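You operate a simulated robot arm through the tools that you are given. There is no shell and no other tool.

Carry out the task below with a simulated robot arm. There is one attempt and no reset: what you move stays moved.

TASK
Turn the four discs to the numbers on the DISCS chart so that the green lamp lights.

It is judged by the outcome, as a careful person would: the job done as asked, and still so three seconds after it is handed in. It fails if anything else is knocked over, pushed out of place, dropped, spilled or broken.

THE ROBOT
A 7-joint arm with a two-finger parallel gripper, fixed in place. Base frame: the origin is on the floor under the middle of its stand, x ahead of it, y to its left, z up. Lengths are in cm, angles in rad, forces in N, time in s.
It reaches about 137.2 cm from its shoulder. Its first joint turns from -2.601 to 2.601 rad. Payload 3.43 kg.
The TCP is the grasp point between the finger pads, 3 cm short of the fingertips. In the tool frame z runs along the fingers and y along their closing line. The gripper opens to 9.4 cm. The fingers are 2.8 cm wide and 1 cm thick; the gripper's body (5 by 9.6 cm) begins 5.5 cm behind the TCP.
Orientation is told as [roll, pitch, yaw] about the base's x, y, z axes, in that order, counted from this pose: with the fingers straight down and closing along the base's y, the tool's x points along the base's -x, its y along +y and its z along -z.

THE INTERFACE
- The arm moves only by the tool jog_arm. Its argument "moves" is a list of rows, each a list of 7 numbers: the shift along the tool's x, y, z in units of 250 mm (1.0 is 250 mm), then the turn, a rotation vector about the tool's x, y, z in units of 120 degrees (1.0 is 120 degrees), then the gripper command, from -1 (shut) to 1 (fully open), values between in proportion. In form: [[tx, ty, tz, rx, ry, rz, gripper], ...]. A call has 1 to 20 rows; each row is the pose to reach, as a shift and turn from the pose commanded when the call began, along the tool's axes at that moment. A call with a number of a shift or a turn outside -1 to 1 is refused whole. Each row takes 0.2 s and may step no farther than 5 cm and 0.15 rad from the row before; otherwise, or with a gripper value out of range, the whole call is refused. Where a pose cannot be reached the arm comes as near as it can. A force on the tool above 40 N (or 10 N above the force at the start of the call, whichever is more), or a blocked arm, ends the call early, and 0.2 s more pass. The fingers move at their own pace (about 4.5 cm/s each) and stop on an object; they squeeze with about 23 N. The grip force told is the motor's: it shows also when the fingers shut on nothing. Time passes only in rows, and 0.2 s behind the last, so rows that repeat a pose let the fingers close. The reply holds the time, the measured pose of the TCP, the force on the tool along the base axes, the opening and the grip force, in the units named above and with some noise, with the torque about the TCP (base axes, N m) and any sound that the robot's microphone picked up.
- Cameras (640 x 400 px; columns grow to the right, rows downward): "scene" is fixed at [40.02, 64.9, 125.45]; the picture's right is [1.00, 0.04, 0.00], its down [-0.02, 0.57, -0.82] and it looks along [-0.03, 0.82, 0.57] (base axes); focal length 214 px, centre (320, 200). "wrist" rides on the gripper at [7.6, 1.4, -10.2] in the tool frame; the picture's right is [-0.18, 0.98, 0.00], its down [-0.75, -0.14, -0.64] and it looks along [-0.63, -0.12, 0.77] (tool axes); focal length 243 px, centre (320, 200). There is no depth. A picture from a camera that has moved, and an enlarged one, comes with that camera's place and axes in the base frame and with its lens.
- snapshot(camera): a new picture of that camera. It takes no simulated time.
- inspect(camera, box): a new picture of the part [left, top, right, bottom] of that camera's present view, enlarged. It takes no simulated time.
- finish_job(): hands the job in; it is judged then, once.

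Places have to be worked out from the pictures, the camera data and where the tool is seen. Open the gripper and draw the arm clear of the work before you hand the job in, unless the task says otherwise.

The tools are called as name(argument=value, ...) on one line, values as JSON. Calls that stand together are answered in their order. jog_arm: Moves the arm, as the interface text tells. Its arguments: {"type":"object","properties":{"moves":{"type":"array","items":{"type":"array","items":{"type":"number"}}}},"required":["moves"]} The other tools are called the same way: snapshot (camera) takes a picture; inspect (camera, box) takes an enlarged picture of a part of a camera's view; finish_job () hands the job in.

At the start:

```text
time_s: 0.0
ee_pos: [37.34, 51.41, 95.06]
ee_rot: [0.002, 0.001, 0.0]
wrist_force: [-0.5, 0.4, -0.4]
torque: [0.05, -0.02, -0.01]
gripper_width: 9.4
finger_force: 0.1
```

scene: 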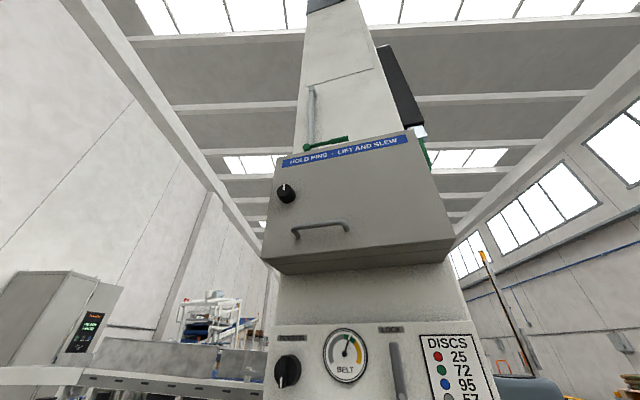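
wrist: 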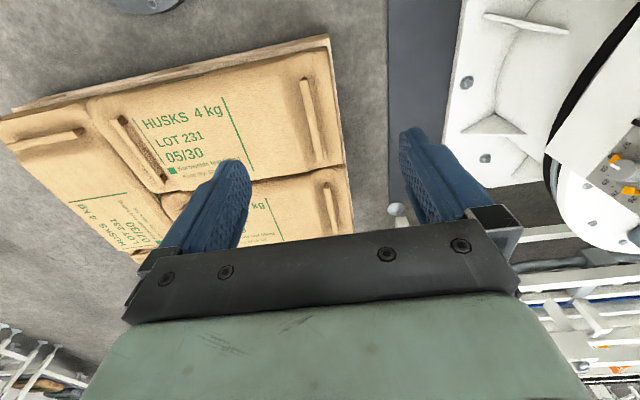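

I start by looking closely at the scene picture: a machine with a hatch labelled "HOLD PINS - LIFT AND SLEW", a knob, a handle, and a DISCS chart partly cut off at the bottom.

inspect(camera="scene", box=[250, 120, 470, 280])

inspect(camera="scene", box=[260, 310, 510, 400])

inspect(camera="scene", box=[280, 0, 460, 160])

snapshot(camera="wrist")

```text
2.50 times, centred on (360, 200) of scene
camera zoom: at [40.02, 64.9, 125.45], right [1.0, 0.04, 0.0], down [-0.02, 0.57, -0.82], along [-0.03, 0.82, 0.57], focal length 536 px, centre (220, 200)
```

zoom: 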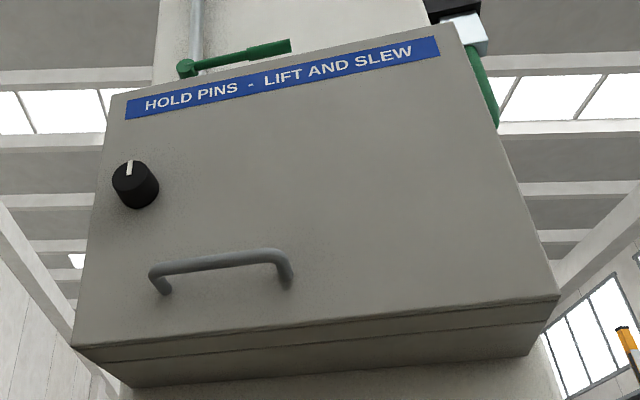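

```text
2.56 times, centred on (385, 355) of scene
camera zoom: at [40.02, 64.9, 125.45], right [1.0, 0.04, 0.0], down [-0.02, 0.57, -0.82], along [-0.03, 0.82, 0.57], focal length 549 px, centre (154, -197)
```

zoom: 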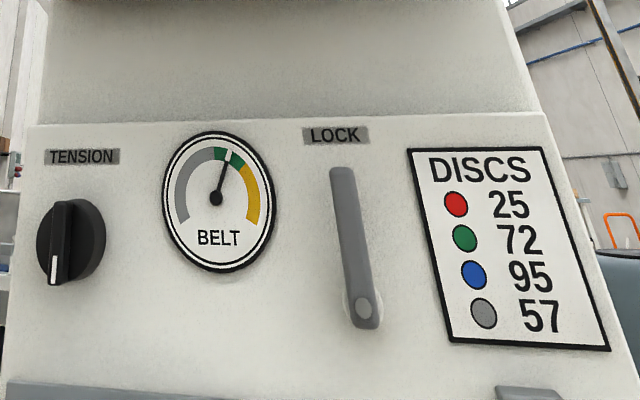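

```text
2.50 times, centred on (370, 80) of scene
camera zoom: at [40.02, 64.9, 125.45], right [1.0, 0.04, 0.0], down [-0.02, 0.57, -0.82], along [-0.03, 0.82, 0.57], focal length 536 px, centre (195, 500)
```

zoom: 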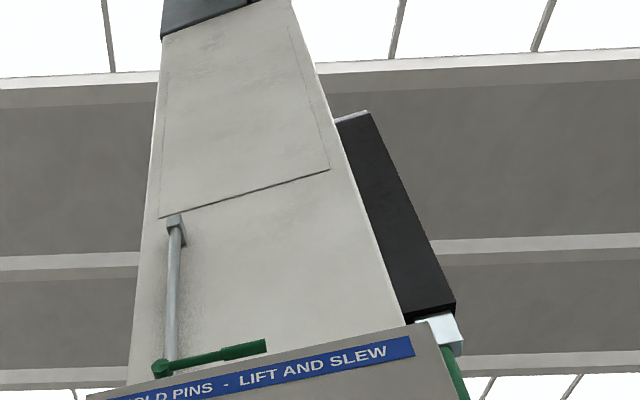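

```text
taken
camera wrist: at [29.78, 52.83, 105.35], right [0.18, 0.98, 0.0], down [0.75, -0.14, 0.64], along [0.63, -0.12, -0.77], focal length 243 px, centre (320, 200)
```

wrist: 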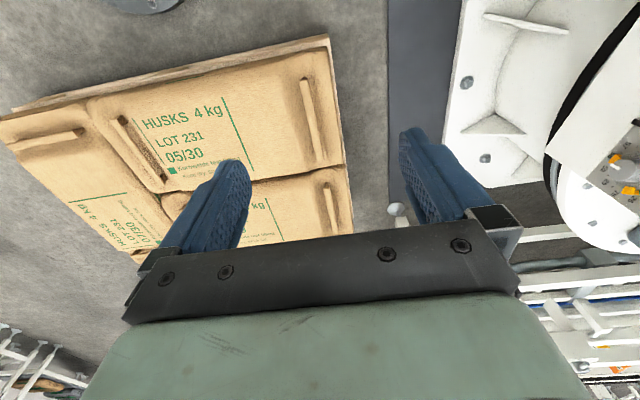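

The discs are not visible in the scene view yet (perhaps inside the hatch), so I enlarge parts of the wrist view to see what is beside the arm.

inspect(camera="wrist", box=[440, 0, 640, 125])

inspect(camera="wrist", box=[480, 100, 640, 200])

inspect(camera="wrist", box=[480, 200, 640, 400])

inspect(camera="scene", box=[0, 250, 270, 400])

inspect(camera="scene", box=[440, 230, 640, 400])

```text
3.20 times, centred on (540, 62) of wrist
camera zoom: at [29.78, 52.83, 105.35], right [0.18, 0.98, 0.0], down [0.75, -0.14, 0.64], along [0.63, -0.12, -0.77], focal length 776 px, centre (-384, 640)
```

zoom: 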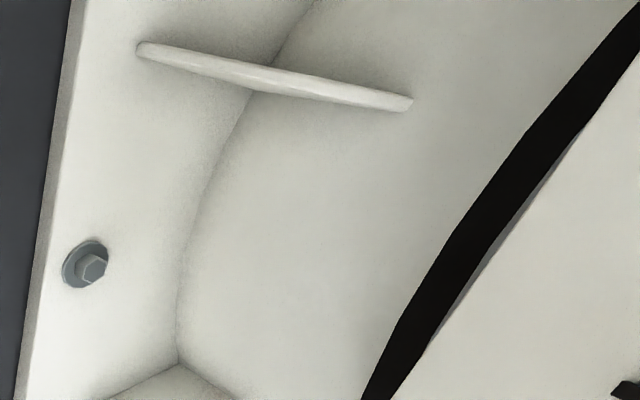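

```text
4.00 times, centred on (560, 150) of wrist
camera zoom: at [29.78, 52.83, 105.35], right [0.18, 0.98, 0.0], down [0.75, -0.14, 0.64], along [0.63, -0.12, -0.77], focal length 970 px, centre (-640, 400)
```

zoom: 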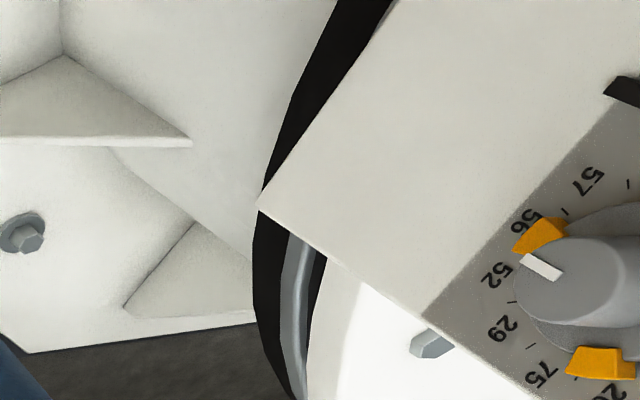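

```text
2.00 times, centred on (560, 300) of wrist
camera zoom: at [29.78, 52.83, 105.35], right [0.18, 0.98, 0.0], down [0.75, -0.14, 0.64], along [0.63, -0.12, -0.77], focal length 485 px, centre (-160, 0)
```

zoom: 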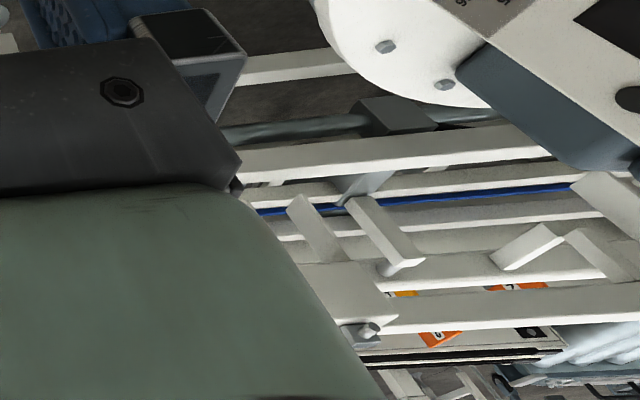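

```text
2.37 times, centred on (135, 325) of scene
camera zoom: at [40.02, 64.9, 125.45], right [1.0, 0.04, 0.0], down [-0.02, 0.57, -0.82], along [-0.03, 0.82, 0.57], focal length 508 px, centre (758, -96)
```

zoom: 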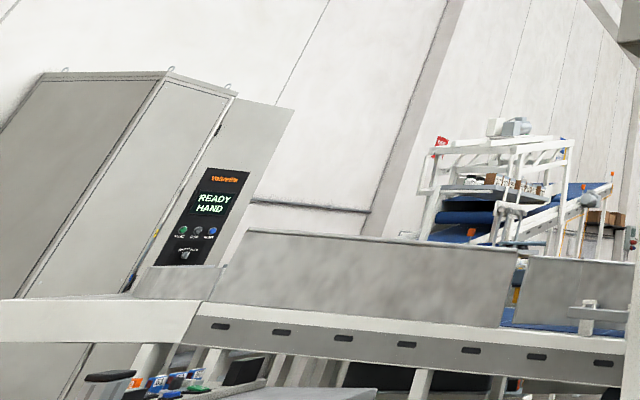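

```text
2.35 times, centred on (540, 315) of scene
camera zoom: at [40.02, 64.9, 125.45], right [1.0, 0.04, 0.0], down [-0.02, 0.57, -0.82], along [-0.03, 0.82, 0.57], focal length 505 px, centre (-198, -71)
```

zoom: 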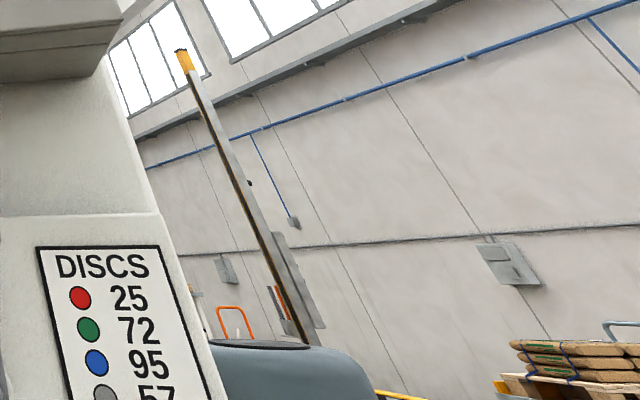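

There is a numbered dial (57, 56, 52, 29, 75…) on a panel to the arm's left (+y). I turn the wrist in place by about +45° yaw in stages so the wrist camera looks toward +y, watching forces.

jog_arm(moves=[[0, 0, 0, 0, 0, -0.068, 1], [0, 0, 0, 0, 0, -0.136, 1], [0, 0, 0, 0, 0, -0.204, 1], [0, 0, 0, 0, 0, -0.272, 1], [0, 0, 0, 0, 0, -0.34, 1], [0, 0, 0, 0, 0, -0.375, 1]])

snapshot(camera="wrist")

```text
time_s: 1.4
ee_pos: [37.48, 51.39, 95.13]
ee_rot: [0.002, -0.002, 0.787]
wrist_force: [0.0, -0.1, -0.2]
torque: [0.01, 0.02, 0.01]
gripper_width: 9.41
finger_force: 0.0
```

```text
taken
camera wrist: at [31.02, 47.06, 105.38], right [-0.57, 0.82, 0.0], down [0.63, 0.43, 0.64], along [0.53, 0.36, -0.77], focal length 243 px, centre (320, 200)
```

wrist: 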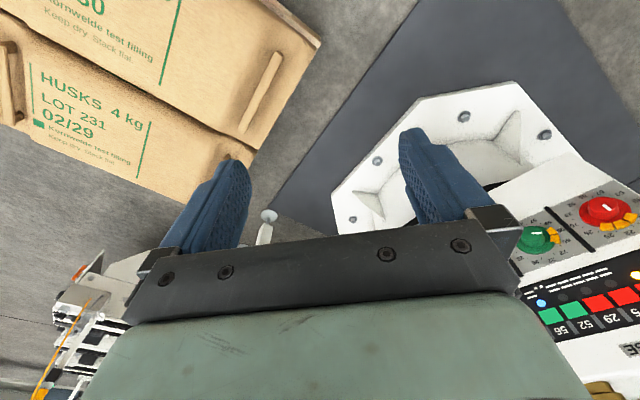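

Now I see a panel with green and red dials and number read-outs. I continue the yaw another 45°.

jog_arm(moves=[[0, 0, 0, 0, 0, -0.068, 1], [0, 0, 0, 0, 0, -0.136, 1], [0, 0, 0, 0, 0, -0.204, 1], [0, 0, 0, 0, 0, -0.272, 1], [0, 0, 0, 0, 0, -0.34, 1], [0, 0, 0, 0, 0, -0.375, 1]])

snapshot(camera="wrist")

```text
time_s: 2.8
ee_pos: [37.38, 51.37, 95.11]
ee_rot: [-0.001, -0.002, 1.573]
wrist_force: [-0.2, 0.1, -0.2]
torque: [0.01, 0.01, 0.0]
gripper_width: 9.41
finger_force: 0.1
```

```text
taken
camera wrist: at [35.97, 43.81, 105.33], right [-0.98, 0.18, 0.0], down [0.14, 0.75, 0.64], along [0.12, 0.63, -0.77], focal length 243 px, centre (320, 200)
```

wrist: 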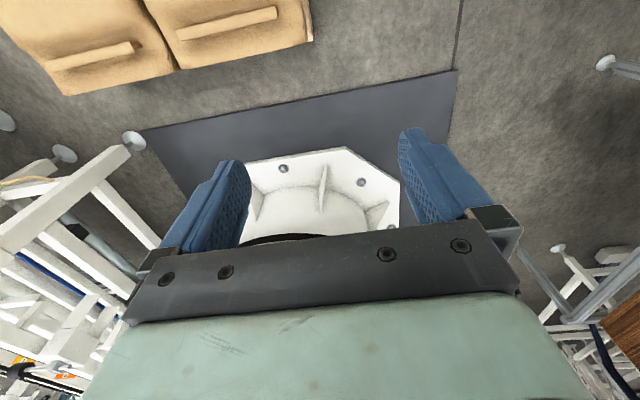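

The panel is hidden behind the gripper from this side. I turn back the other way (towards yaw −90°) so that the camera will be on top when I tilt the gripper towards +y.

jog_arm(moves=[[0, 0, 0, 0, 0, 0.07, 1], [0, 0, 0, 0, 0, 0.14, 1], [0, 0, 0, 0, 0, 0.21, 1], [0, 0, 0, 0, 0, 0.28, 1], [0, 0, 0, 0, 0, 0.35, 1], [0, 0, 0, 0, 0, 0.42, 1], [0, 0, 0, 0, 0, 0.49, 1], [0, 0, 0, 0, 0, 0.56, 1], [0, 0, 0, 0, 0, 0.63, 1], [0, 0, 0, 0, 0, 0.7, 1], [0, 0, 0, 0, 0, 0.75, 1]])

jog_arm(moves=[[0, 0, 0, 0, 0, 0.07, 1], [0, 0, 0, 0, 0, 0.14, 1], [0, 0, 0, 0, 0, 0.21, 1], [0, 0, 0, 0, 0, 0.28, 1], [0, 0, 0, 0, 0, 0.35, 1], [0, 0, 0, 0, 0, 0.42, 1], [0, 0, 0, 0, 0, 0.49, 1], [0, 0, 0, 0, 0, 0.56, 1], [0, 0, 0, 0, 0, 0.63, 1], [0, 0, 0, 0, 0, 0.7, 1], [0, 0, 0, 0, 0, 0.75, 1]])

snapshot(camera="wrist")

snapshot(camera="scene")

```text
time_s: 5.2
ee_pos: [37.26, 51.42, 95.12]
ee_rot: [0.003, 0.001, -0.003]
wrist_force: [-1.4, -0.1, -0.1]
torque: [0.0, 0.0, 0.02]
gripper_width: 9.39
finger_force: 0.0
```

```text
time_s: 7.6
ee_pos: [37.34, 51.39, 94.99]
ee_rot: [0.0, 0.002, -1.574]
wrist_force: [-0.1, -0.2, -0.2]
torque: [0.01, -0.02, 0.03]
gripper_width: 9.4
finger_force: 0.0
```

```text
taken
camera wrist: at [38.78, 58.97, 105.33], right [0.98, -0.19, 0.0], down [-0.14, -0.75, 0.64], along [-0.12, -0.63, -0.77], focal length 243 px, centre (320, 200)
```

wrist: 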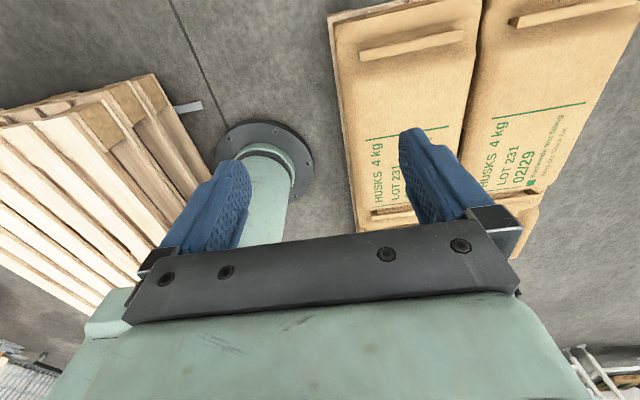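

```text
taken
```

scene: 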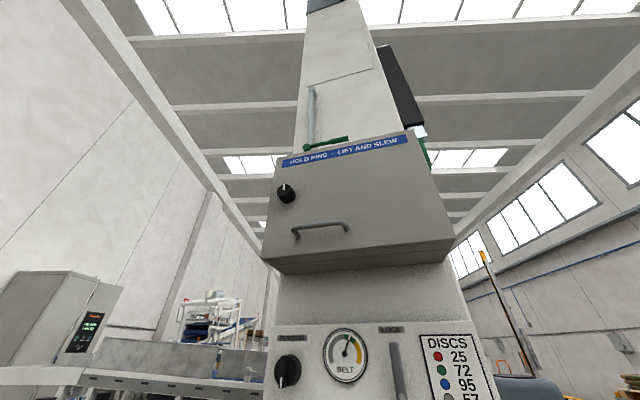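

The wrist is now at yaw −90°. I tilt the fingers up towards +y by about 60° in place so the camera looks down and forward at the panel.

jog_arm(moves=[[0, 0, 0, 0, 0.07, 0, 1], [0, 0, 0, 0, 0.14, 0, 1], [0, 0, 0, 0, 0.21, 0, 1], [0, 0, 0, 0, 0.28, 0, 1], [0, 0, 0, 0, 0.35, 0, 1], [0, 0, 0, 0, 0.42, 0, 1], [0, 0, 0, 0, 0.49, 0, 1]])

snapshot(camera="wrist")

```text
time_s: 9.2
ee_pos: [39.59, 53.79, 95.54]
ee_rot: [-0.002, 1.027, -1.572]
wrist_force: [0.4, 0.6, 0.1]
torque: [-0.03, -0.01, 0.04]
gripper_width: 9.42
finger_force: 0.0
out of reach, approached as far as the arm can: row 6, 7
```

```text
taken
camera wrist: at [41.13, 48.94, 107.38], right [0.98, -0.09, -0.16], down [-0.14, -0.94, -0.31], along [-0.12, 0.33, -0.94], focal length 243 px, centre (320, 200)
```

wrist: 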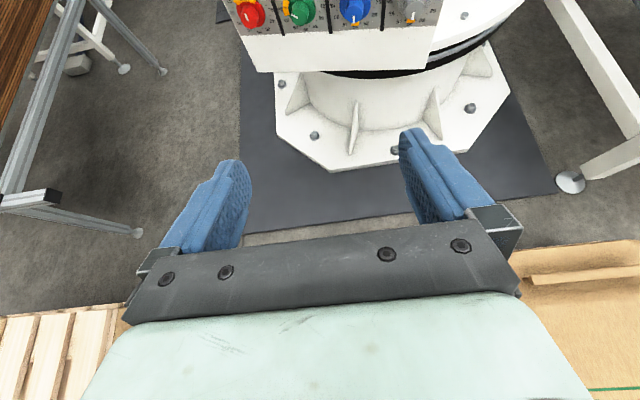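

Triangulating the green knob from two views puts it near [36.7, 100, 75], with knobs about 10 cm apart along x. I move the arm forward (+y 15) and up (+8) to get a better view of the panel.

jog_arm(moves=[[0.117, 0, 0.07, 0, 0, 0, 1], [0.234, 0, 0.139, 0, 0, 0, 1], [0.35, 0, 0.208, 0, 0, 0, 1], [0.467, 0, 0.278, 0, 0, 0, 1], [0.584, 0, 0.347, 0, 0, 0, 1]])

snapshot(camera="wrist")

snapshot(camera="scene")

```text
time_s: 10.4
ee_pos: [39.54, 68.86, 103.65]
ee_rot: [0.001, 1.028, -1.569]
wrist_force: [0.4, -1.1, -0.2]
torque: [0.03, -0.02, -0.06]
gripper_width: 9.41
finger_force: 0.1
```

```text
taken
camera wrist: at [40.97, 64.09, 115.5], right [0.98, -0.1, -0.16], down [-0.14, -0.94, -0.31], along [-0.12, 0.33, -0.94], focal length 243 px, centre (320, 200)
```

wrist: 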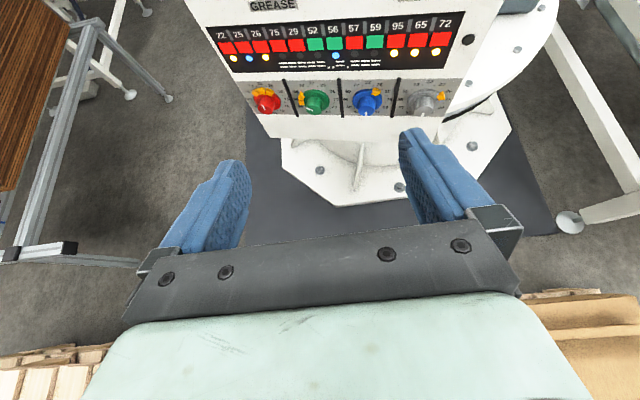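

```text
taken
```

scene: 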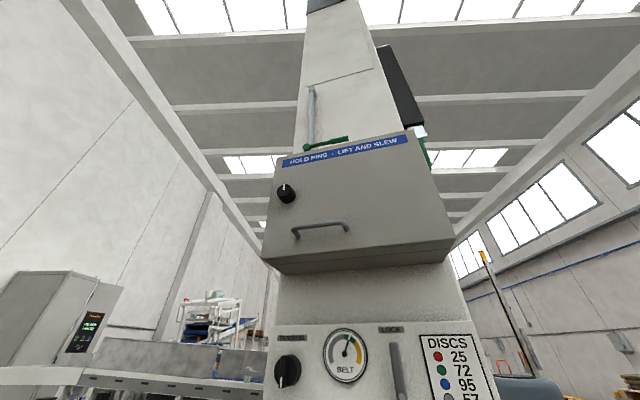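

Now the panel is clear: four dials in a row (red, green, blue, gray) with a strip of lamps above. I enlarge it.

inspect(camera="wrist", box=[240, 70, 350, 140])

inspect(camera="wrist", box=[340, 70, 450, 140])

inspect(camera="wrist", box=[200, 0, 340, 80])

inspect(camera="wrist", box=[330, 0, 490, 80])

```text
5.71 times, centred on (295, 105) of wrist
camera zoom: at [40.97, 64.09, 115.5], right [0.98, -0.1, -0.16], down [-0.14, -0.94, -0.31], along [-0.12, 0.33, -0.94], focal length 1386 px, centre (463, 743)
```

zoom: 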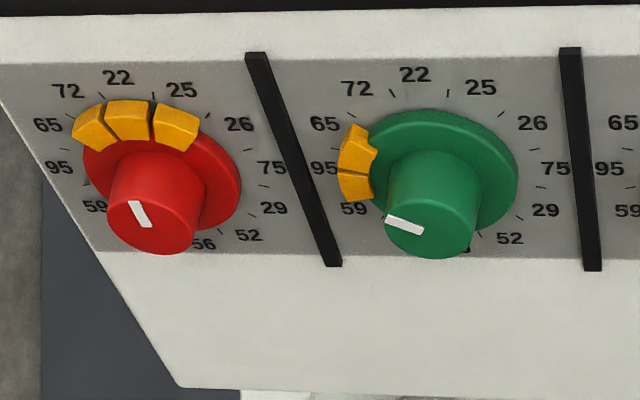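

```text
5.71 times, centred on (395, 105) of wrist
camera zoom: at [40.97, 64.09, 115.5], right [0.98, -0.1, -0.16], down [-0.14, -0.94, -0.31], along [-0.12, 0.33, -0.94], focal length 1386 px, centre (-109, 743)
```

zoom: 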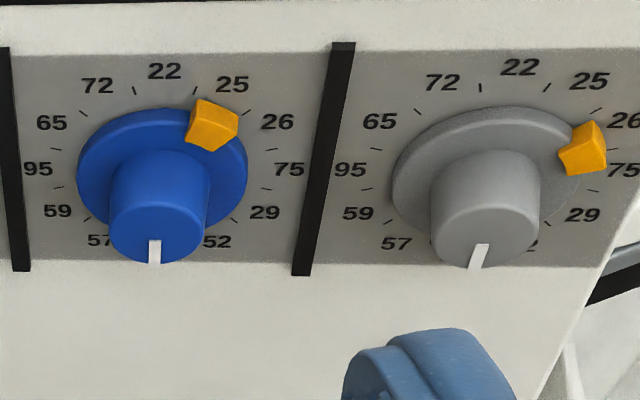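

```text
4.57 times, centred on (270, 40) of wrist
camera zoom: at [40.97, 64.09, 115.5], right [0.98, -0.1, -0.16], down [-0.14, -0.94, -0.31], along [-0.12, 0.33, -0.94], focal length 1109 px, centre (549, 931)
```

zoom: 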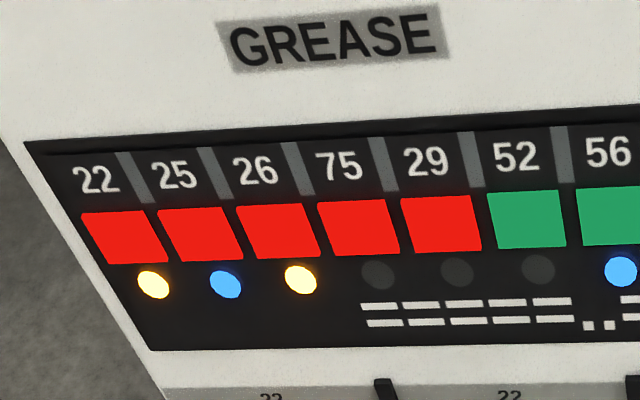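

```text
4.00 times, centred on (410, 40) of wrist
camera zoom: at [40.97, 64.09, 115.5], right [0.98, -0.1, -0.16], down [-0.14, -0.94, -0.31], along [-0.12, 0.33, -0.94], focal length 970 px, centre (-40, 840)
```

zoom: 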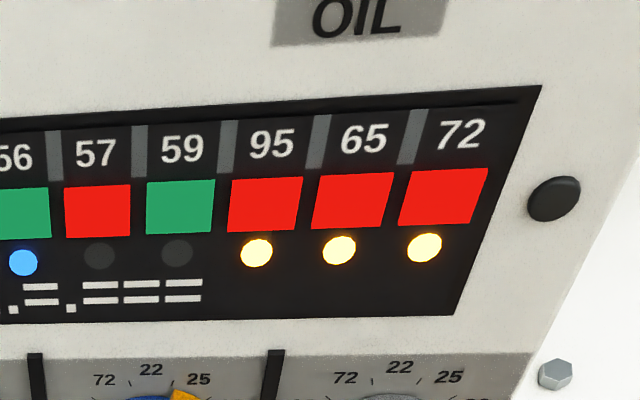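

The dials lie in a row rotated about −13° from x, on an (almost) vertical panel facing −y; the green dial centre is near [37, 100, 75]. I level the gripper (fingers horizontal towards the panel) in place first.

jog_arm(moves=[[0, 0, 0, 0, 0.065, 0, 1], [0, 0, 0, 0, 0.13, 0, 1], [0, 0, 0, 0, 0.195, 0, 1], [0, 0, 0, 0, 0.259, 0, 1]])

snapshot(camera="wrist")

```text
time_s: 11.4
ee_pos: [39.45, 68.81, 103.41]
ee_rot: [-3.06, 1.571, 1.652]
wrist_force: [-0.4, 0.0, -0.9]
torque: [-0.01, -0.01, 0.02]
gripper_width: 9.38
finger_force: 0.1
```

```text
taken
camera wrist: at [41.05, 58.53, 111.08], right [0.98, 0.0, -0.18], down [-0.14, -0.64, -0.75], along [-0.12, 0.77, -0.63], focal length 243 px, centre (320, 200)
```

wrist: 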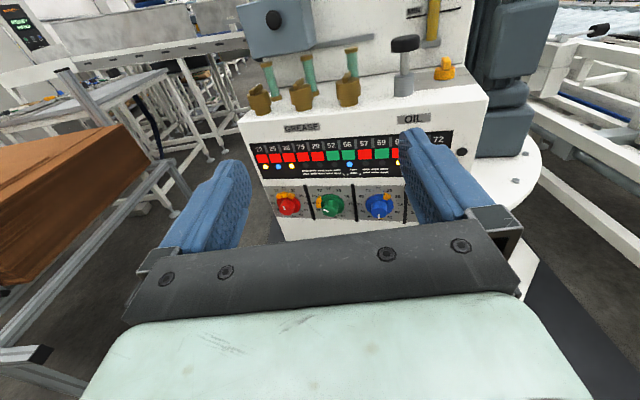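

The gripper is level. I see the panel's front face with the dials, oil cups and levers on the shelf above it (to be avoided). I enlarge for triangulation before moving down.

inspect(camera="wrist", box=[250, 120, 410, 220])

inspect(camera="wrist", box=[220, 0, 540, 200])

```text
4.00 times, centred on (330, 170) of wrist
camera zoom: at [41.05, 58.53, 111.08], right [0.98, 0.0, -0.18], down [-0.14, -0.64, -0.75], along [-0.12, 0.77, -0.63], focal length 970 px, centre (280, 320)
```

zoom: 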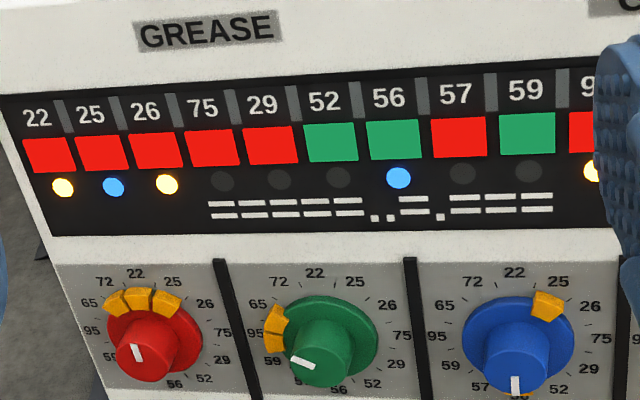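

```text
2.00 times, centred on (380, 100) of wrist
camera zoom: at [41.05, 58.53, 111.08], right [0.98, 0.0, -0.18], down [-0.14, -0.64, -0.75], along [-0.12, 0.77, -0.63], focal length 485 px, centre (200, 400)
```

zoom: 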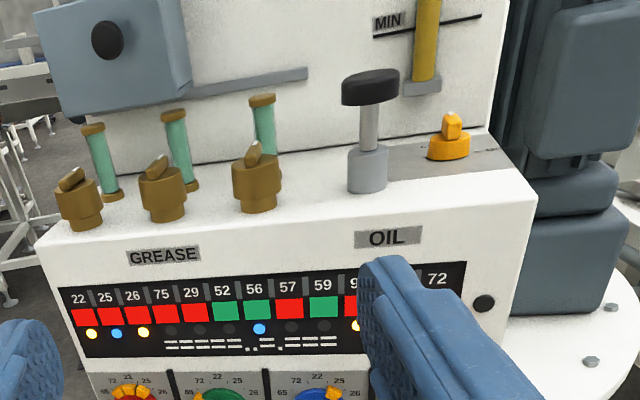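

Green dial centre triangulates to about [37.4, 99.8, 75.7]. I now move down and forward to TCP ≈ [37, 78, 80] while yawing −13° to face the panel squarely.

jog_arm(moves=[[-0.156, -0.016, 0.061, -0.019, 0, 0, 1], [-0.312, -0.033, 0.123, -0.037, 0, 0, 1], [-0.468, -0.049, 0.184, -0.056, 0, 0, 1], [-0.624, -0.065, 0.245, -0.075, 0, 0, 1], [-0.78, -0.082, 0.307, -0.093, 0, 0, 1], [-0.936, -0.098, 0.368, -0.1117, 0, 0, 1]])

snapshot(camera="wrist")

snapshot(camera="scene")

```text
time_s: 12.8
ee_pos: [37.28, 77.9, 80.14]
ee_rot: [0.601, 1.569, -1.206]
wrist_force: [-0.3, -0.1, -0.8]
torque: [-0.02, 0.0, -0.02]
gripper_width: 9.42
finger_force: 0.1
```

```text
taken
camera wrist: at [36.28, 67.58, 87.86], right [0.96, -0.23, -0.18], down [-0.29, -0.59, -0.75], along [0.06, 0.77, -0.63], focal length 243 px, centre (320, 200)
```

wrist: 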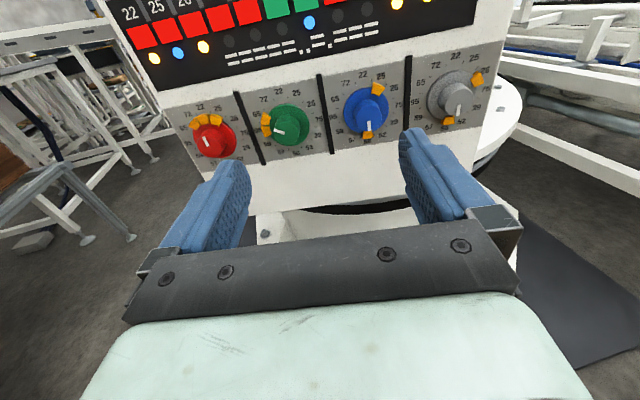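

```text
taken
```

scene: 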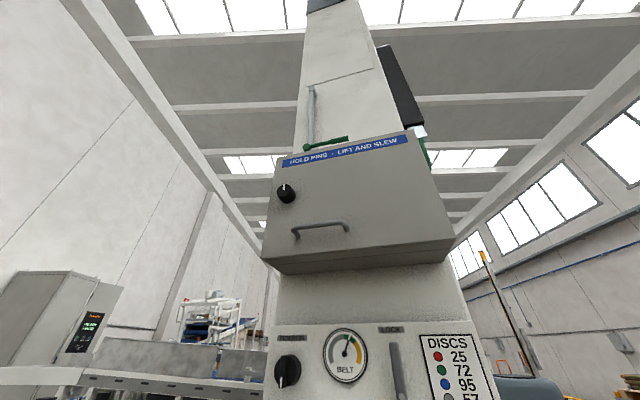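

The gripper faces the panel. I enlarge each dial to read tabs, pointers and positions.

inspect(camera="wrist", box=[165, 70, 325, 170])

inspect(camera="wrist", box=[330, 50, 490, 150])

inspect(camera="wrist", box=[100, 0, 292, 120])

inspect(camera="wrist", box=[280, 0, 540, 90])

```text
4.00 times, centred on (245, 120) of wrist
camera zoom: at [36.28, 67.58, 87.86], right [0.96, -0.23, -0.18], down [-0.29, -0.59, -0.75], along [0.06, 0.77, -0.63], focal length 970 px, centre (620, 520)
```

zoom: 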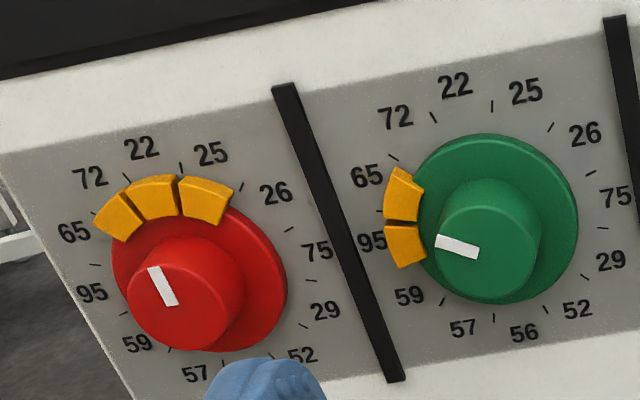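

```text
4.00 times, centred on (410, 100) of wrist
camera zoom: at [36.28, 67.58, 87.86], right [0.96, -0.23, -0.18], down [-0.29, -0.59, -0.75], along [0.06, 0.77, -0.63], focal length 970 px, centre (-40, 600)
```

zoom: 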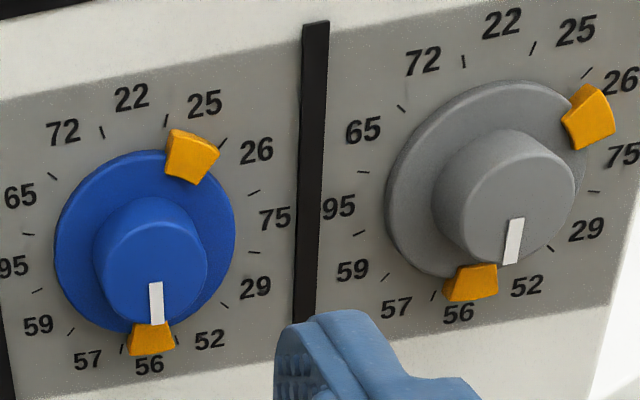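

```text
3.33 times, centred on (196, 60) of wrist
camera zoom: at [36.28, 67.58, 87.86], right [0.96, -0.23, -0.18], down [-0.29, -0.59, -0.75], along [0.06, 0.77, -0.63], focal length 809 px, centre (733, 667)
```

zoom: 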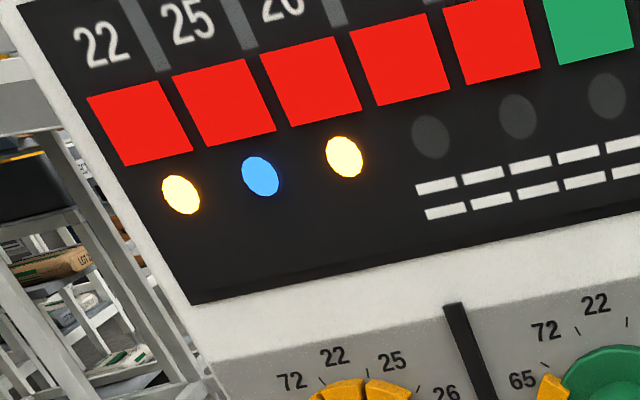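

```text
2.46 times, centred on (410, 45) of wrist
camera zoom: at [36.28, 67.58, 87.86], right [0.96, -0.23, -0.18], down [-0.29, -0.59, -0.75], along [0.06, 0.77, -0.63], focal length 597 px, centre (98, 582)
```

zoom: 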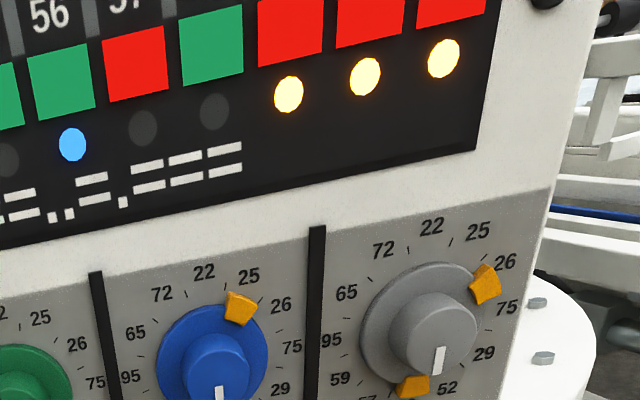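

Each disc's tabs fall on the lamps' numbers (off = 0, yellow = 1, blue = 2 tabs), and with white pointers at red 25, green 72, blue 95, gray 57 the nine tabs would cover exactly the nine red windows. So I need clockwise turns: red +30°, green +30°, blue +90°, gray +30°. I zoom in to gauge knob and tab heights.

inspect(camera="wrist", box=[335, 75, 399, 115])

inspect(camera="wrist", box=[185, 100, 249, 140])

inspect(camera="wrist", box=[335, 105, 399, 145])

```text
10.00 times, centred on (367, 95) of wrist
camera zoom: at [36.28, 67.58, 87.86], right [0.96, -0.23, -0.18], down [-0.29, -0.59, -0.75], along [0.06, 0.77, -0.63], focal length 2426 px, centre (-150, 1250)
```

zoom: 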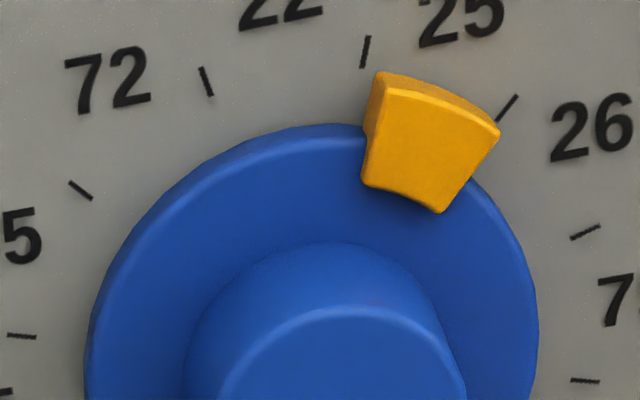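

```text
10.00 times, centred on (217, 120) of wrist
camera zoom: at [36.28, 67.58, 87.86], right [0.96, -0.23, -0.18], down [-0.29, -0.59, -0.75], along [0.06, 0.77, -0.63], focal length 2426 px, centre (1350, 1000)
```

zoom: 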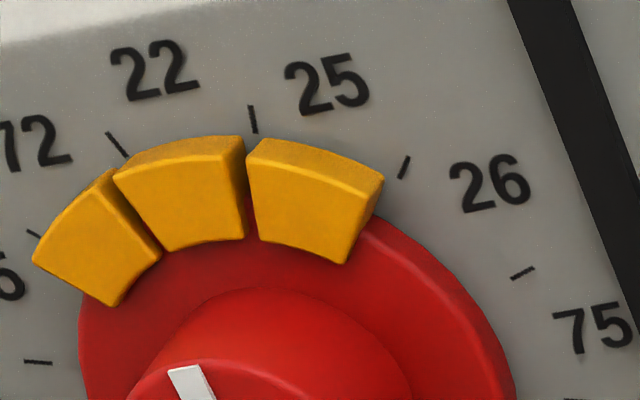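

```text
10.00 times, centred on (367, 125) of wrist
camera zoom: at [36.28, 67.58, 87.86], right [0.96, -0.23, -0.18], down [-0.29, -0.59, -0.75], along [0.06, 0.77, -0.63], focal length 2426 px, centre (-150, 950)
```

zoom: 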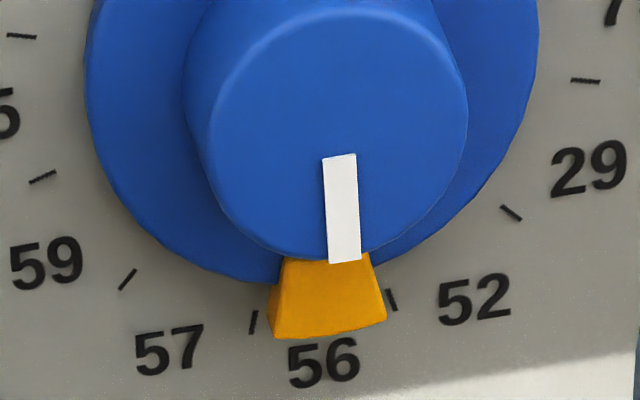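

Knobs are about 3.1 cm across and stand ~3 cm off the panel (fronts ≈ 2 cm above the discs). I move in front of the red knob with the gripper opened to ~5.5 cm, stopping well short for a check.

jog_arm(moves=[[-0.035, -0.125, 0.084, 0, 0, 0, 0.17], [-0.07, -0.25, 0.169, 0, 0, 0, 0.17], [-0.106, -0.375, 0.253, 0, 0, 0, 0.17], [-0.141, -0.5, 0.338, 0, 0, 0, 0.17], [-0.176, -0.625, 0.422, 0, 0, 0, 0.17], [-0.176, -0.625, 0.422, 0, 0, 0, 0.17]])

snapshot(camera="wrist")

```text
time_s: 14.2
ee_pos: [27.56, 91.29, 76.75]
ee_rot: [0.003, 1.556, -1.745]
wrist_force: [-0.4, 0.2, 0.6]
torque: [-0.02, 0.0, 0.0]
gripper_width: 5.48
finger_force: 0.0
out of reach, approached as far as the arm can: row 3, 4, 5, 6
```

```text
taken
camera wrist: at [27.13, 81.04, 84.56], right [0.97, -0.18, -0.18], down [-0.25, -0.62, -0.74], along [0.02, 0.77, -0.64], focal length 243 px, centre (320, 200)
```

wrist: 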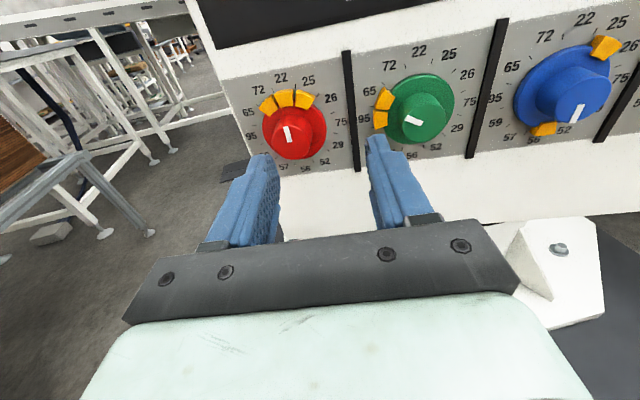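

The arm reports it could not fully reach that pose (it stopped ~3 cm to the right of the red knob, e≈5.4 instead of 2.4). I try correcting while extending slightly forward, since the arm may be too folded here; fingertips still stay short of the knob fronts.

jog_arm(moves=[[-0.01, -0.03, 0.025, -0.007, 0, 0, 0.17], [-0.02, -0.06, 0.05, -0.014, 0, 0, 0.17], [-0.03, -0.09, 0.075, -0.021, 0, 0, 0.17], [-0.04, -0.12, 0.1, -0.0286, 0, 0, 0.17]])

```text
time_s: 15.2
ee_pos: [28.14, 93.72, 76.29]
ee_rot: [0.003, 1.539, -1.753]
wrist_force: [0.6, -0.4, 0.3]
torque: [0.01, 0.0, -0.01]
gripper_width: 5.48
finger_force: 0.0
out of reach, approached as far as the arm can: row 1, 2, 3, 4
```

Leftward travel is still blocked with the gripper level, probably a wrist-joint limit. A grasp tilted about the horizontal closing line keeps the pads flat on the knob, so I tilt the fingers ~18° down while shifting left to e≈2.4, keeping the tips short of the knob.

jog_arm(moves=[[0.005, -0.03, 0.004, -0.006, -0.038, 0, 0.17], [0.01, -0.06, 0.009, -0.012, -0.076, 0, 0.17], [0.015, -0.09, 0.013, -0.018, -0.114, 0, 0.17], [0.0204, -0.1204, 0.0176, -0.0244, -0.152, 0, 0.17], [0.0204, -0.1204, 0.0176, -0.0244, -0.152, 0, 0.17]])

snapshot(camera="wrist")

```text
time_s: 16.4
ee_pos: [22.25, 95.5, 76.03]
ee_rot: [0.031, 1.234, -1.83]
wrist_force: [-0.1, 0.3, 0.2]
torque: [0.01, 0.0, 0.0]
gripper_width: 5.47
finger_force: 0.1
out of reach, approached as far as the arm can: row 1, 2, 3
```

```text
taken
camera wrist: at [21.52, 88.24, 86.59], right [0.93, -0.34, -0.16], down [-0.37, -0.78, -0.5], along [0.04, 0.53, -0.85], focal length 243 px, centre (320, 200)
```

wrist: 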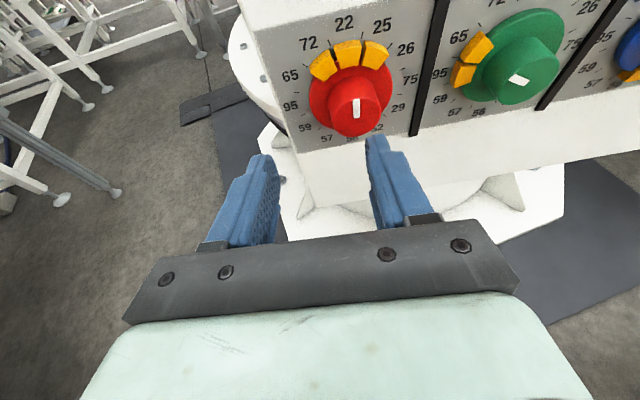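

Tilted, the pose is reachable, but it overshot left (e≈−0.7). I shift right ~3.1 cm, up 0.7 cm, and correct the heading so the gripper lines up with the red knob.

jog_arm(moves=[[0.0144, 0.0619, -0.0014, 0.0126, 0, -0.0044, 0.17], [0.0287, 0.1238, -0.0027, 0.0252, 0, -0.0088, 0.17], [0.0287, 0.1238, -0.0027, 0.0252, 0, -0.0088, 0.17]])

snapshot(camera="wrist")

inspect(camera="wrist", box=[240, 60, 432, 180])

```text
time_s: 17.2
ee_pos: [25.23, 94.62, 76.71]
ee_rot: [0.036, 1.239, -1.774]
wrist_force: [-0.2, -0.6, 0.1]
torque: [0.02, -0.01, 0.02]
gripper_width: 5.51
finger_force: 0.1
```

```text
taken
camera wrist: at [24.85, 87.42, 87.28], right [0.94, -0.29, -0.16], down [-0.33, -0.8, -0.5], along [0.02, 0.53, -0.85], focal length 243 px, centre (320, 200)
```

wrist: 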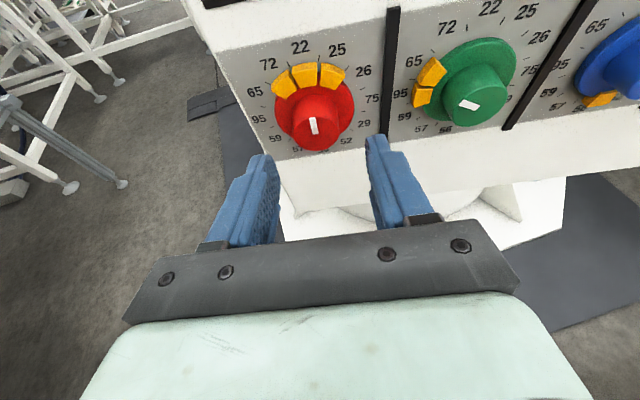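

```text
3.33 times, centred on (336, 120) of wrist
camera zoom: at [24.85, 87.42, 87.28], right [0.94, -0.29, -0.16], down [-0.33, -0.8, -0.5], along [0.02, 0.53, -0.85], focal length 809 px, centre (267, 467)
```

zoom: 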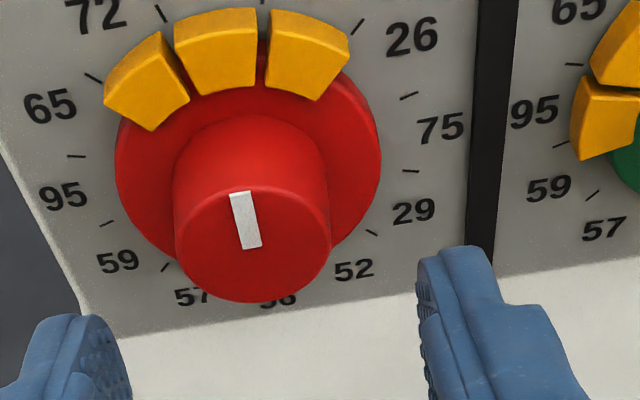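

The red knob front computes to e≈2.2, g≈103.0, z≈75.8, in line with the gripper (e≈2.4). I advance ~3.3 cm so the fingertips straddle the knob without touching disc or tabs.

jog_arm(moves=[[0.0127, -0.002, 0.0421, 0, 0, 0, 0.17], [0.0254, -0.004, 0.0843, 0, 0, 0, 0.17], [0.0381, -0.006, 0.1264, 0, 0, 0, 0.17], [0.0381, -0.006, 0.1264, 0, 0, 0, 0.17]])

inspect(camera="wrist", box=[220, 60, 444, 200])

```text
time_s: 18.2
ee_pos: [25.97, 97.88, 76.56]
ee_rot: [0.036, 1.237, -1.774]
wrist_force: [-0.2, -0.1, 0.6]
torque: [0.0, 0.02, -0.04]
gripper_width: 5.49
finger_force: 0.0
```

```text
2.86 times, centred on (332, 130) of wrist
camera zoom: at [25.5, 90.55, 87.16], right [0.94, -0.29, -0.16], down [-0.33, -0.8, -0.5], along [0.02, 0.53, -0.85], focal length 693 px, centre (286, 400)
```

zoom: 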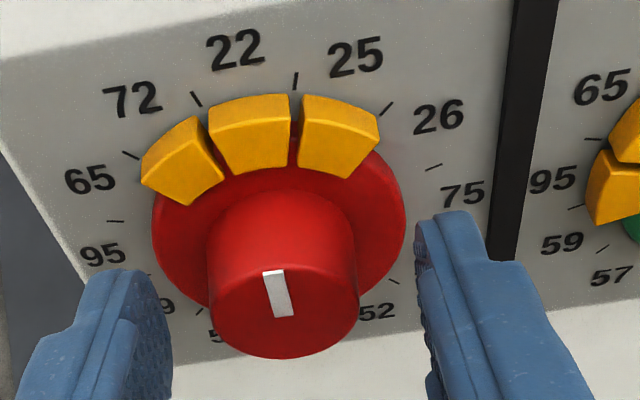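

The fingers straddle the red knob, with the gripper ~2 mm to the right of centre. I shift left 0.15 cm and close.

jog_arm(moves=[[0, -0.006, 0, 0, 0, 0, 0.17], [0, -0.006, 0, 0, 0, 0, -0.3], [0, -0.006, 0, 0, 0, 0, -1], [0, -0.006, 0, 0, 0, 0, -1], [0, -0.006, 0, 0, 0, 0, -1]])

inspect(camera="wrist", box=[220, 60, 444, 200])

```text
time_s: 19.4
ee_pos: [25.89, 97.97, 76.56]
ee_rot: [0.034, 1.237, -1.776]
wrist_force: [14.6, -2.9, 1.5]
torque: [-0.03, -0.16, -0.42]
gripper_width: 3.25
finger_force: 45.1
```

```text
2.86 times, centred on (332, 130) of wrist
camera zoom: at [25.45, 90.65, 87.17], right [0.94, -0.29, -0.16], down [-0.33, -0.8, -0.5], along [0.02, 0.53, -0.85], focal length 693 px, centre (286, 400)
```

zoom: 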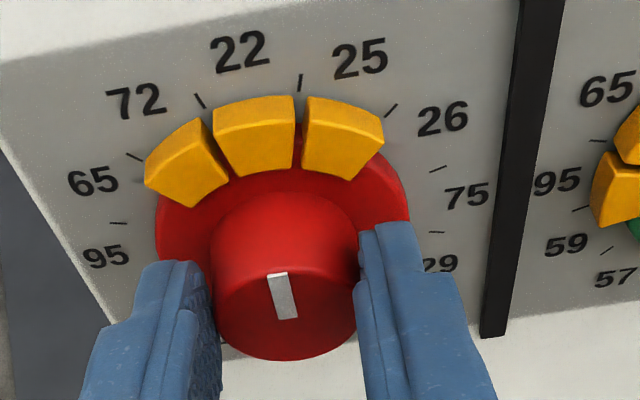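

The red knob is held (width 3.25 cm), with a 14.6 N side load showing the gripper is a bit too far left. I relieve that by moving back right 0.15 cm while keeping grip.

jog_arm(moves=[[0, 0.003, 0, 0, 0, 0, -1], [0, 0.006, 0, 0, 0, 0, -1], [0, 0.006, 0, 0, 0, 0, -1]])

```text
time_s: 20.2
ee_pos: [25.82, 97.88, 76.52]
ee_rot: [0.035, 1.239, -1.774]
wrist_force: [11.3, -5.6, 6.5]
torque: [-0.65, 0.02, -0.38]
gripper_width: 3.22
finger_force: 45.3
```

The side load is only slightly lower (11 N). I nudge a further 0.2 cm right and watch how the force responds.

jog_arm(moves=[[0, 0.004, 0, 0, 0, 0, -1], [0, 0.008, 0, 0, 0, 0, -1], [0, 0.008, 0, 0, 0, 0, -1]])

```text
time_s: 21.0
ee_pos: [25.82, 97.87, 76.61]
ee_rot: [0.036, 1.239, -1.774]
wrist_force: [-14.3, -6.0, -4.1]
torque: [0.69, -0.03, 0.49]
gripper_width: 3.23
finger_force: 44.8
```

The force flipped sign, so the neutral point is ~0.11 cm back. I re-centre there and turn the knob 30° clockwise about its own axis (moving the TCP along the small arc).

jog_arm(moves=[[0, -0.0044, 0, 0, 0, 0, -1], [-0.0002, -0.001, 0.0001, 0.0164, 0, 0.0473, -1], [-0.0007, 0.0023, 0.0002, 0.0328, 0, 0.0945, -1], [-0.0015, 0.0056, 0.0005, 0.0492, 0, 0.1418, -1], [-0.0026, 0.0088, 0.0009, 0.0656, 0, 0.189, -1], [-0.0041, 0.0118, 0.0014, 0.082, 0, 0.2363, -1], [-0.0041, 0.0118, 0.0014, 0.082, 0, 0.2363, -1]])

snapshot(camera="wrist")

inspect(camera="wrist", box=[220, 60, 444, 200])

```text
time_s: 21.6
ee_pos: [25.83, 97.95, 76.53]
ee_rot: [-0.227, 1.238, -2.048]
wrist_force: [9.8, -4.1, 3.6]
torque: [0.32, -0.21, -0.28]
gripper_width: 3.23
finger_force: 45.5
out of reach, approached as far as the arm can: row 2, 3
stopped in row 3: the force on the tool passed its limit at 52 N (the readings are from after the stop); the commanded pose is now the measured one
```

```text
taken
camera wrist: at [26.1, 90.31, 86.88], right [0.92, -0.31, -0.25], down [-0.39, -0.77, -0.5], along [-0.04, 0.56, -0.83], focal length 243 px, centre (320, 200)
```

wrist: 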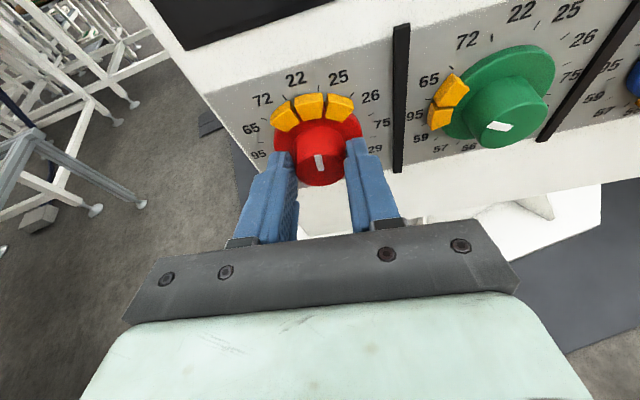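

```text
2.86 times, centred on (332, 130) of wrist
camera zoom: at [26.1, 90.31, 86.88], right [0.92, -0.31, -0.25], down [-0.39, -0.77, -0.5], along [-0.04, 0.56, -0.83], focal length 693 px, centre (286, 400)
```

zoom: 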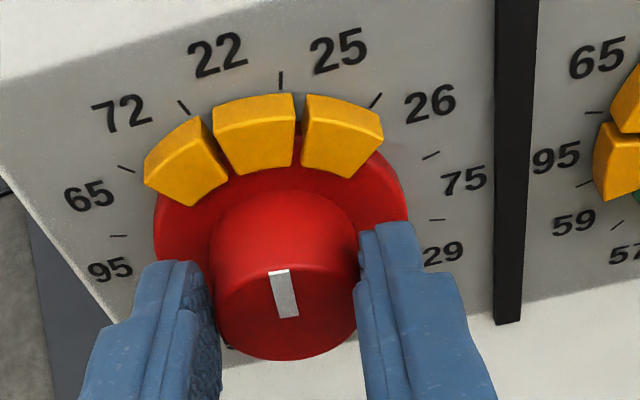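

Turning further clockwise is blocked by a joint limit (only ~5° done); this wrist roll is at the end of its range. I release the knob and back straight away from the panel, planning to regrip with the wrist rolled 180° the other way.

jog_arm(moves=[[0, 0, 0, 0, 0, 0, 0.17], [0, 0, 0, 0, 0, 0, 0.17], [0, 0, 0, 0, 0, 0, 0.17], [-0.04, 0, -0.113, 0, 0, 0, 0.17], [-0.08, 0, -0.226, 0, 0, 0, 0.17], [-0.12, 0, -0.339, 0, 0, 0, 0.17], [-0.156, 0, -0.454, 0, 0, 0, 0.17]])

snapshot(camera="wrist")

```text
time_s: 23.2
ee_pos: [22.54, 86.38, 76.22]
ee_rot: [-0.23, 1.24, -2.048]
wrist_force: [0.1, 0.1, -0.2]
torque: [0.03, -0.01, 0.04]
gripper_width: 5.51
finger_force: 0.2
```

```text
taken
camera wrist: at [22.85, 78.8, 86.57], right [0.92, -0.31, -0.25], down [-0.39, -0.77, -0.5], along [-0.04, 0.56, -0.83], focal length 243 px, centre (320, 200)
```

wrist: 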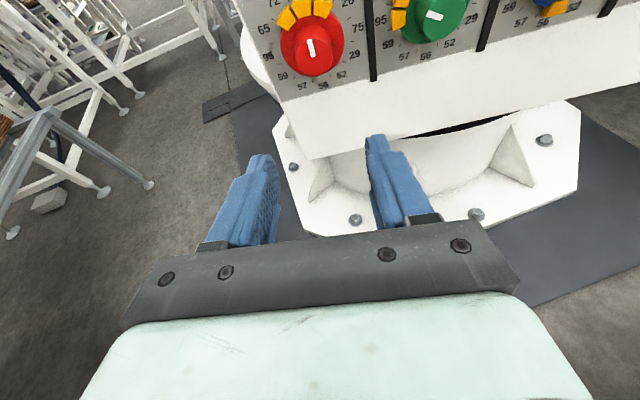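

Clear of the panel now. I roll the wrist −120° about the finger axis as the first part of the 180° flip.

jog_arm(moves=[[0, 0, 0, 0, 0, -0.067, 0.17], [0, 0, 0, 0, 0, -0.134, 0.17], [0, 0, 0, 0, 0, -0.2, 0.17], [0, 0, 0, 0, 0, -0.267, 0.17], [0, 0, 0, 0, 0, -0.334, 0.17], [0, 0, 0, 0, 0, -0.4, 0.17], [0, 0, 0, 0, 0, -0.467, 0.17], [0, 0, 0, 0, 0, -0.534, 0.17], [0, 0, 0, 0, 0, -0.6, 0.17], [0, 0, 0, 0, 0, -0.667, 0.17], [0, 0, 0, 0, 0, -0.734, 0.17], [0, 0, 0, 0, 0, -0.8, 0.17], [0, 0, 0, 0, 0, -0.867, 0.17], [0, 0, 0, 0, 0, -0.934, 0.17], [0, 0, 0, 0, 0, -1.0, 0.17]])

snapshot(camera="wrist")

```text
time_s: 26.4
ee_pos: [22.55, 86.38, 76.48]
ee_rot: [1.215, -0.425, -0.084]
wrist_force: [0.2, -0.9, 0.2]
torque: [0.01, 0.02, 0.0]
gripper_width: 5.5
finger_force: 0.0
```

```text
taken
camera wrist: at [12.94, 78.09, 77.77], right [-0.18, 0.36, 0.92], down [0.59, -0.7, 0.39], along [0.79, 0.61, -0.08], focal length 243 px, centre (320, 200)
```

wrist: 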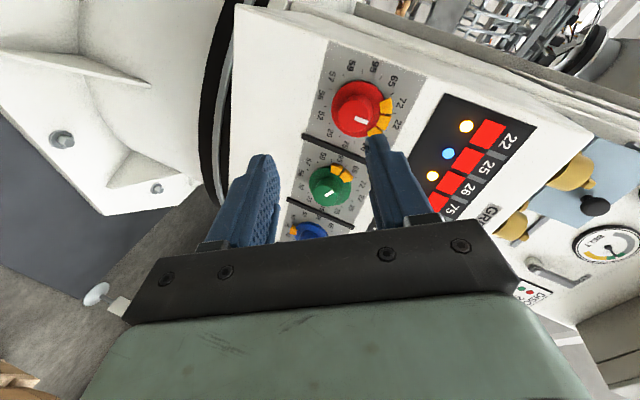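

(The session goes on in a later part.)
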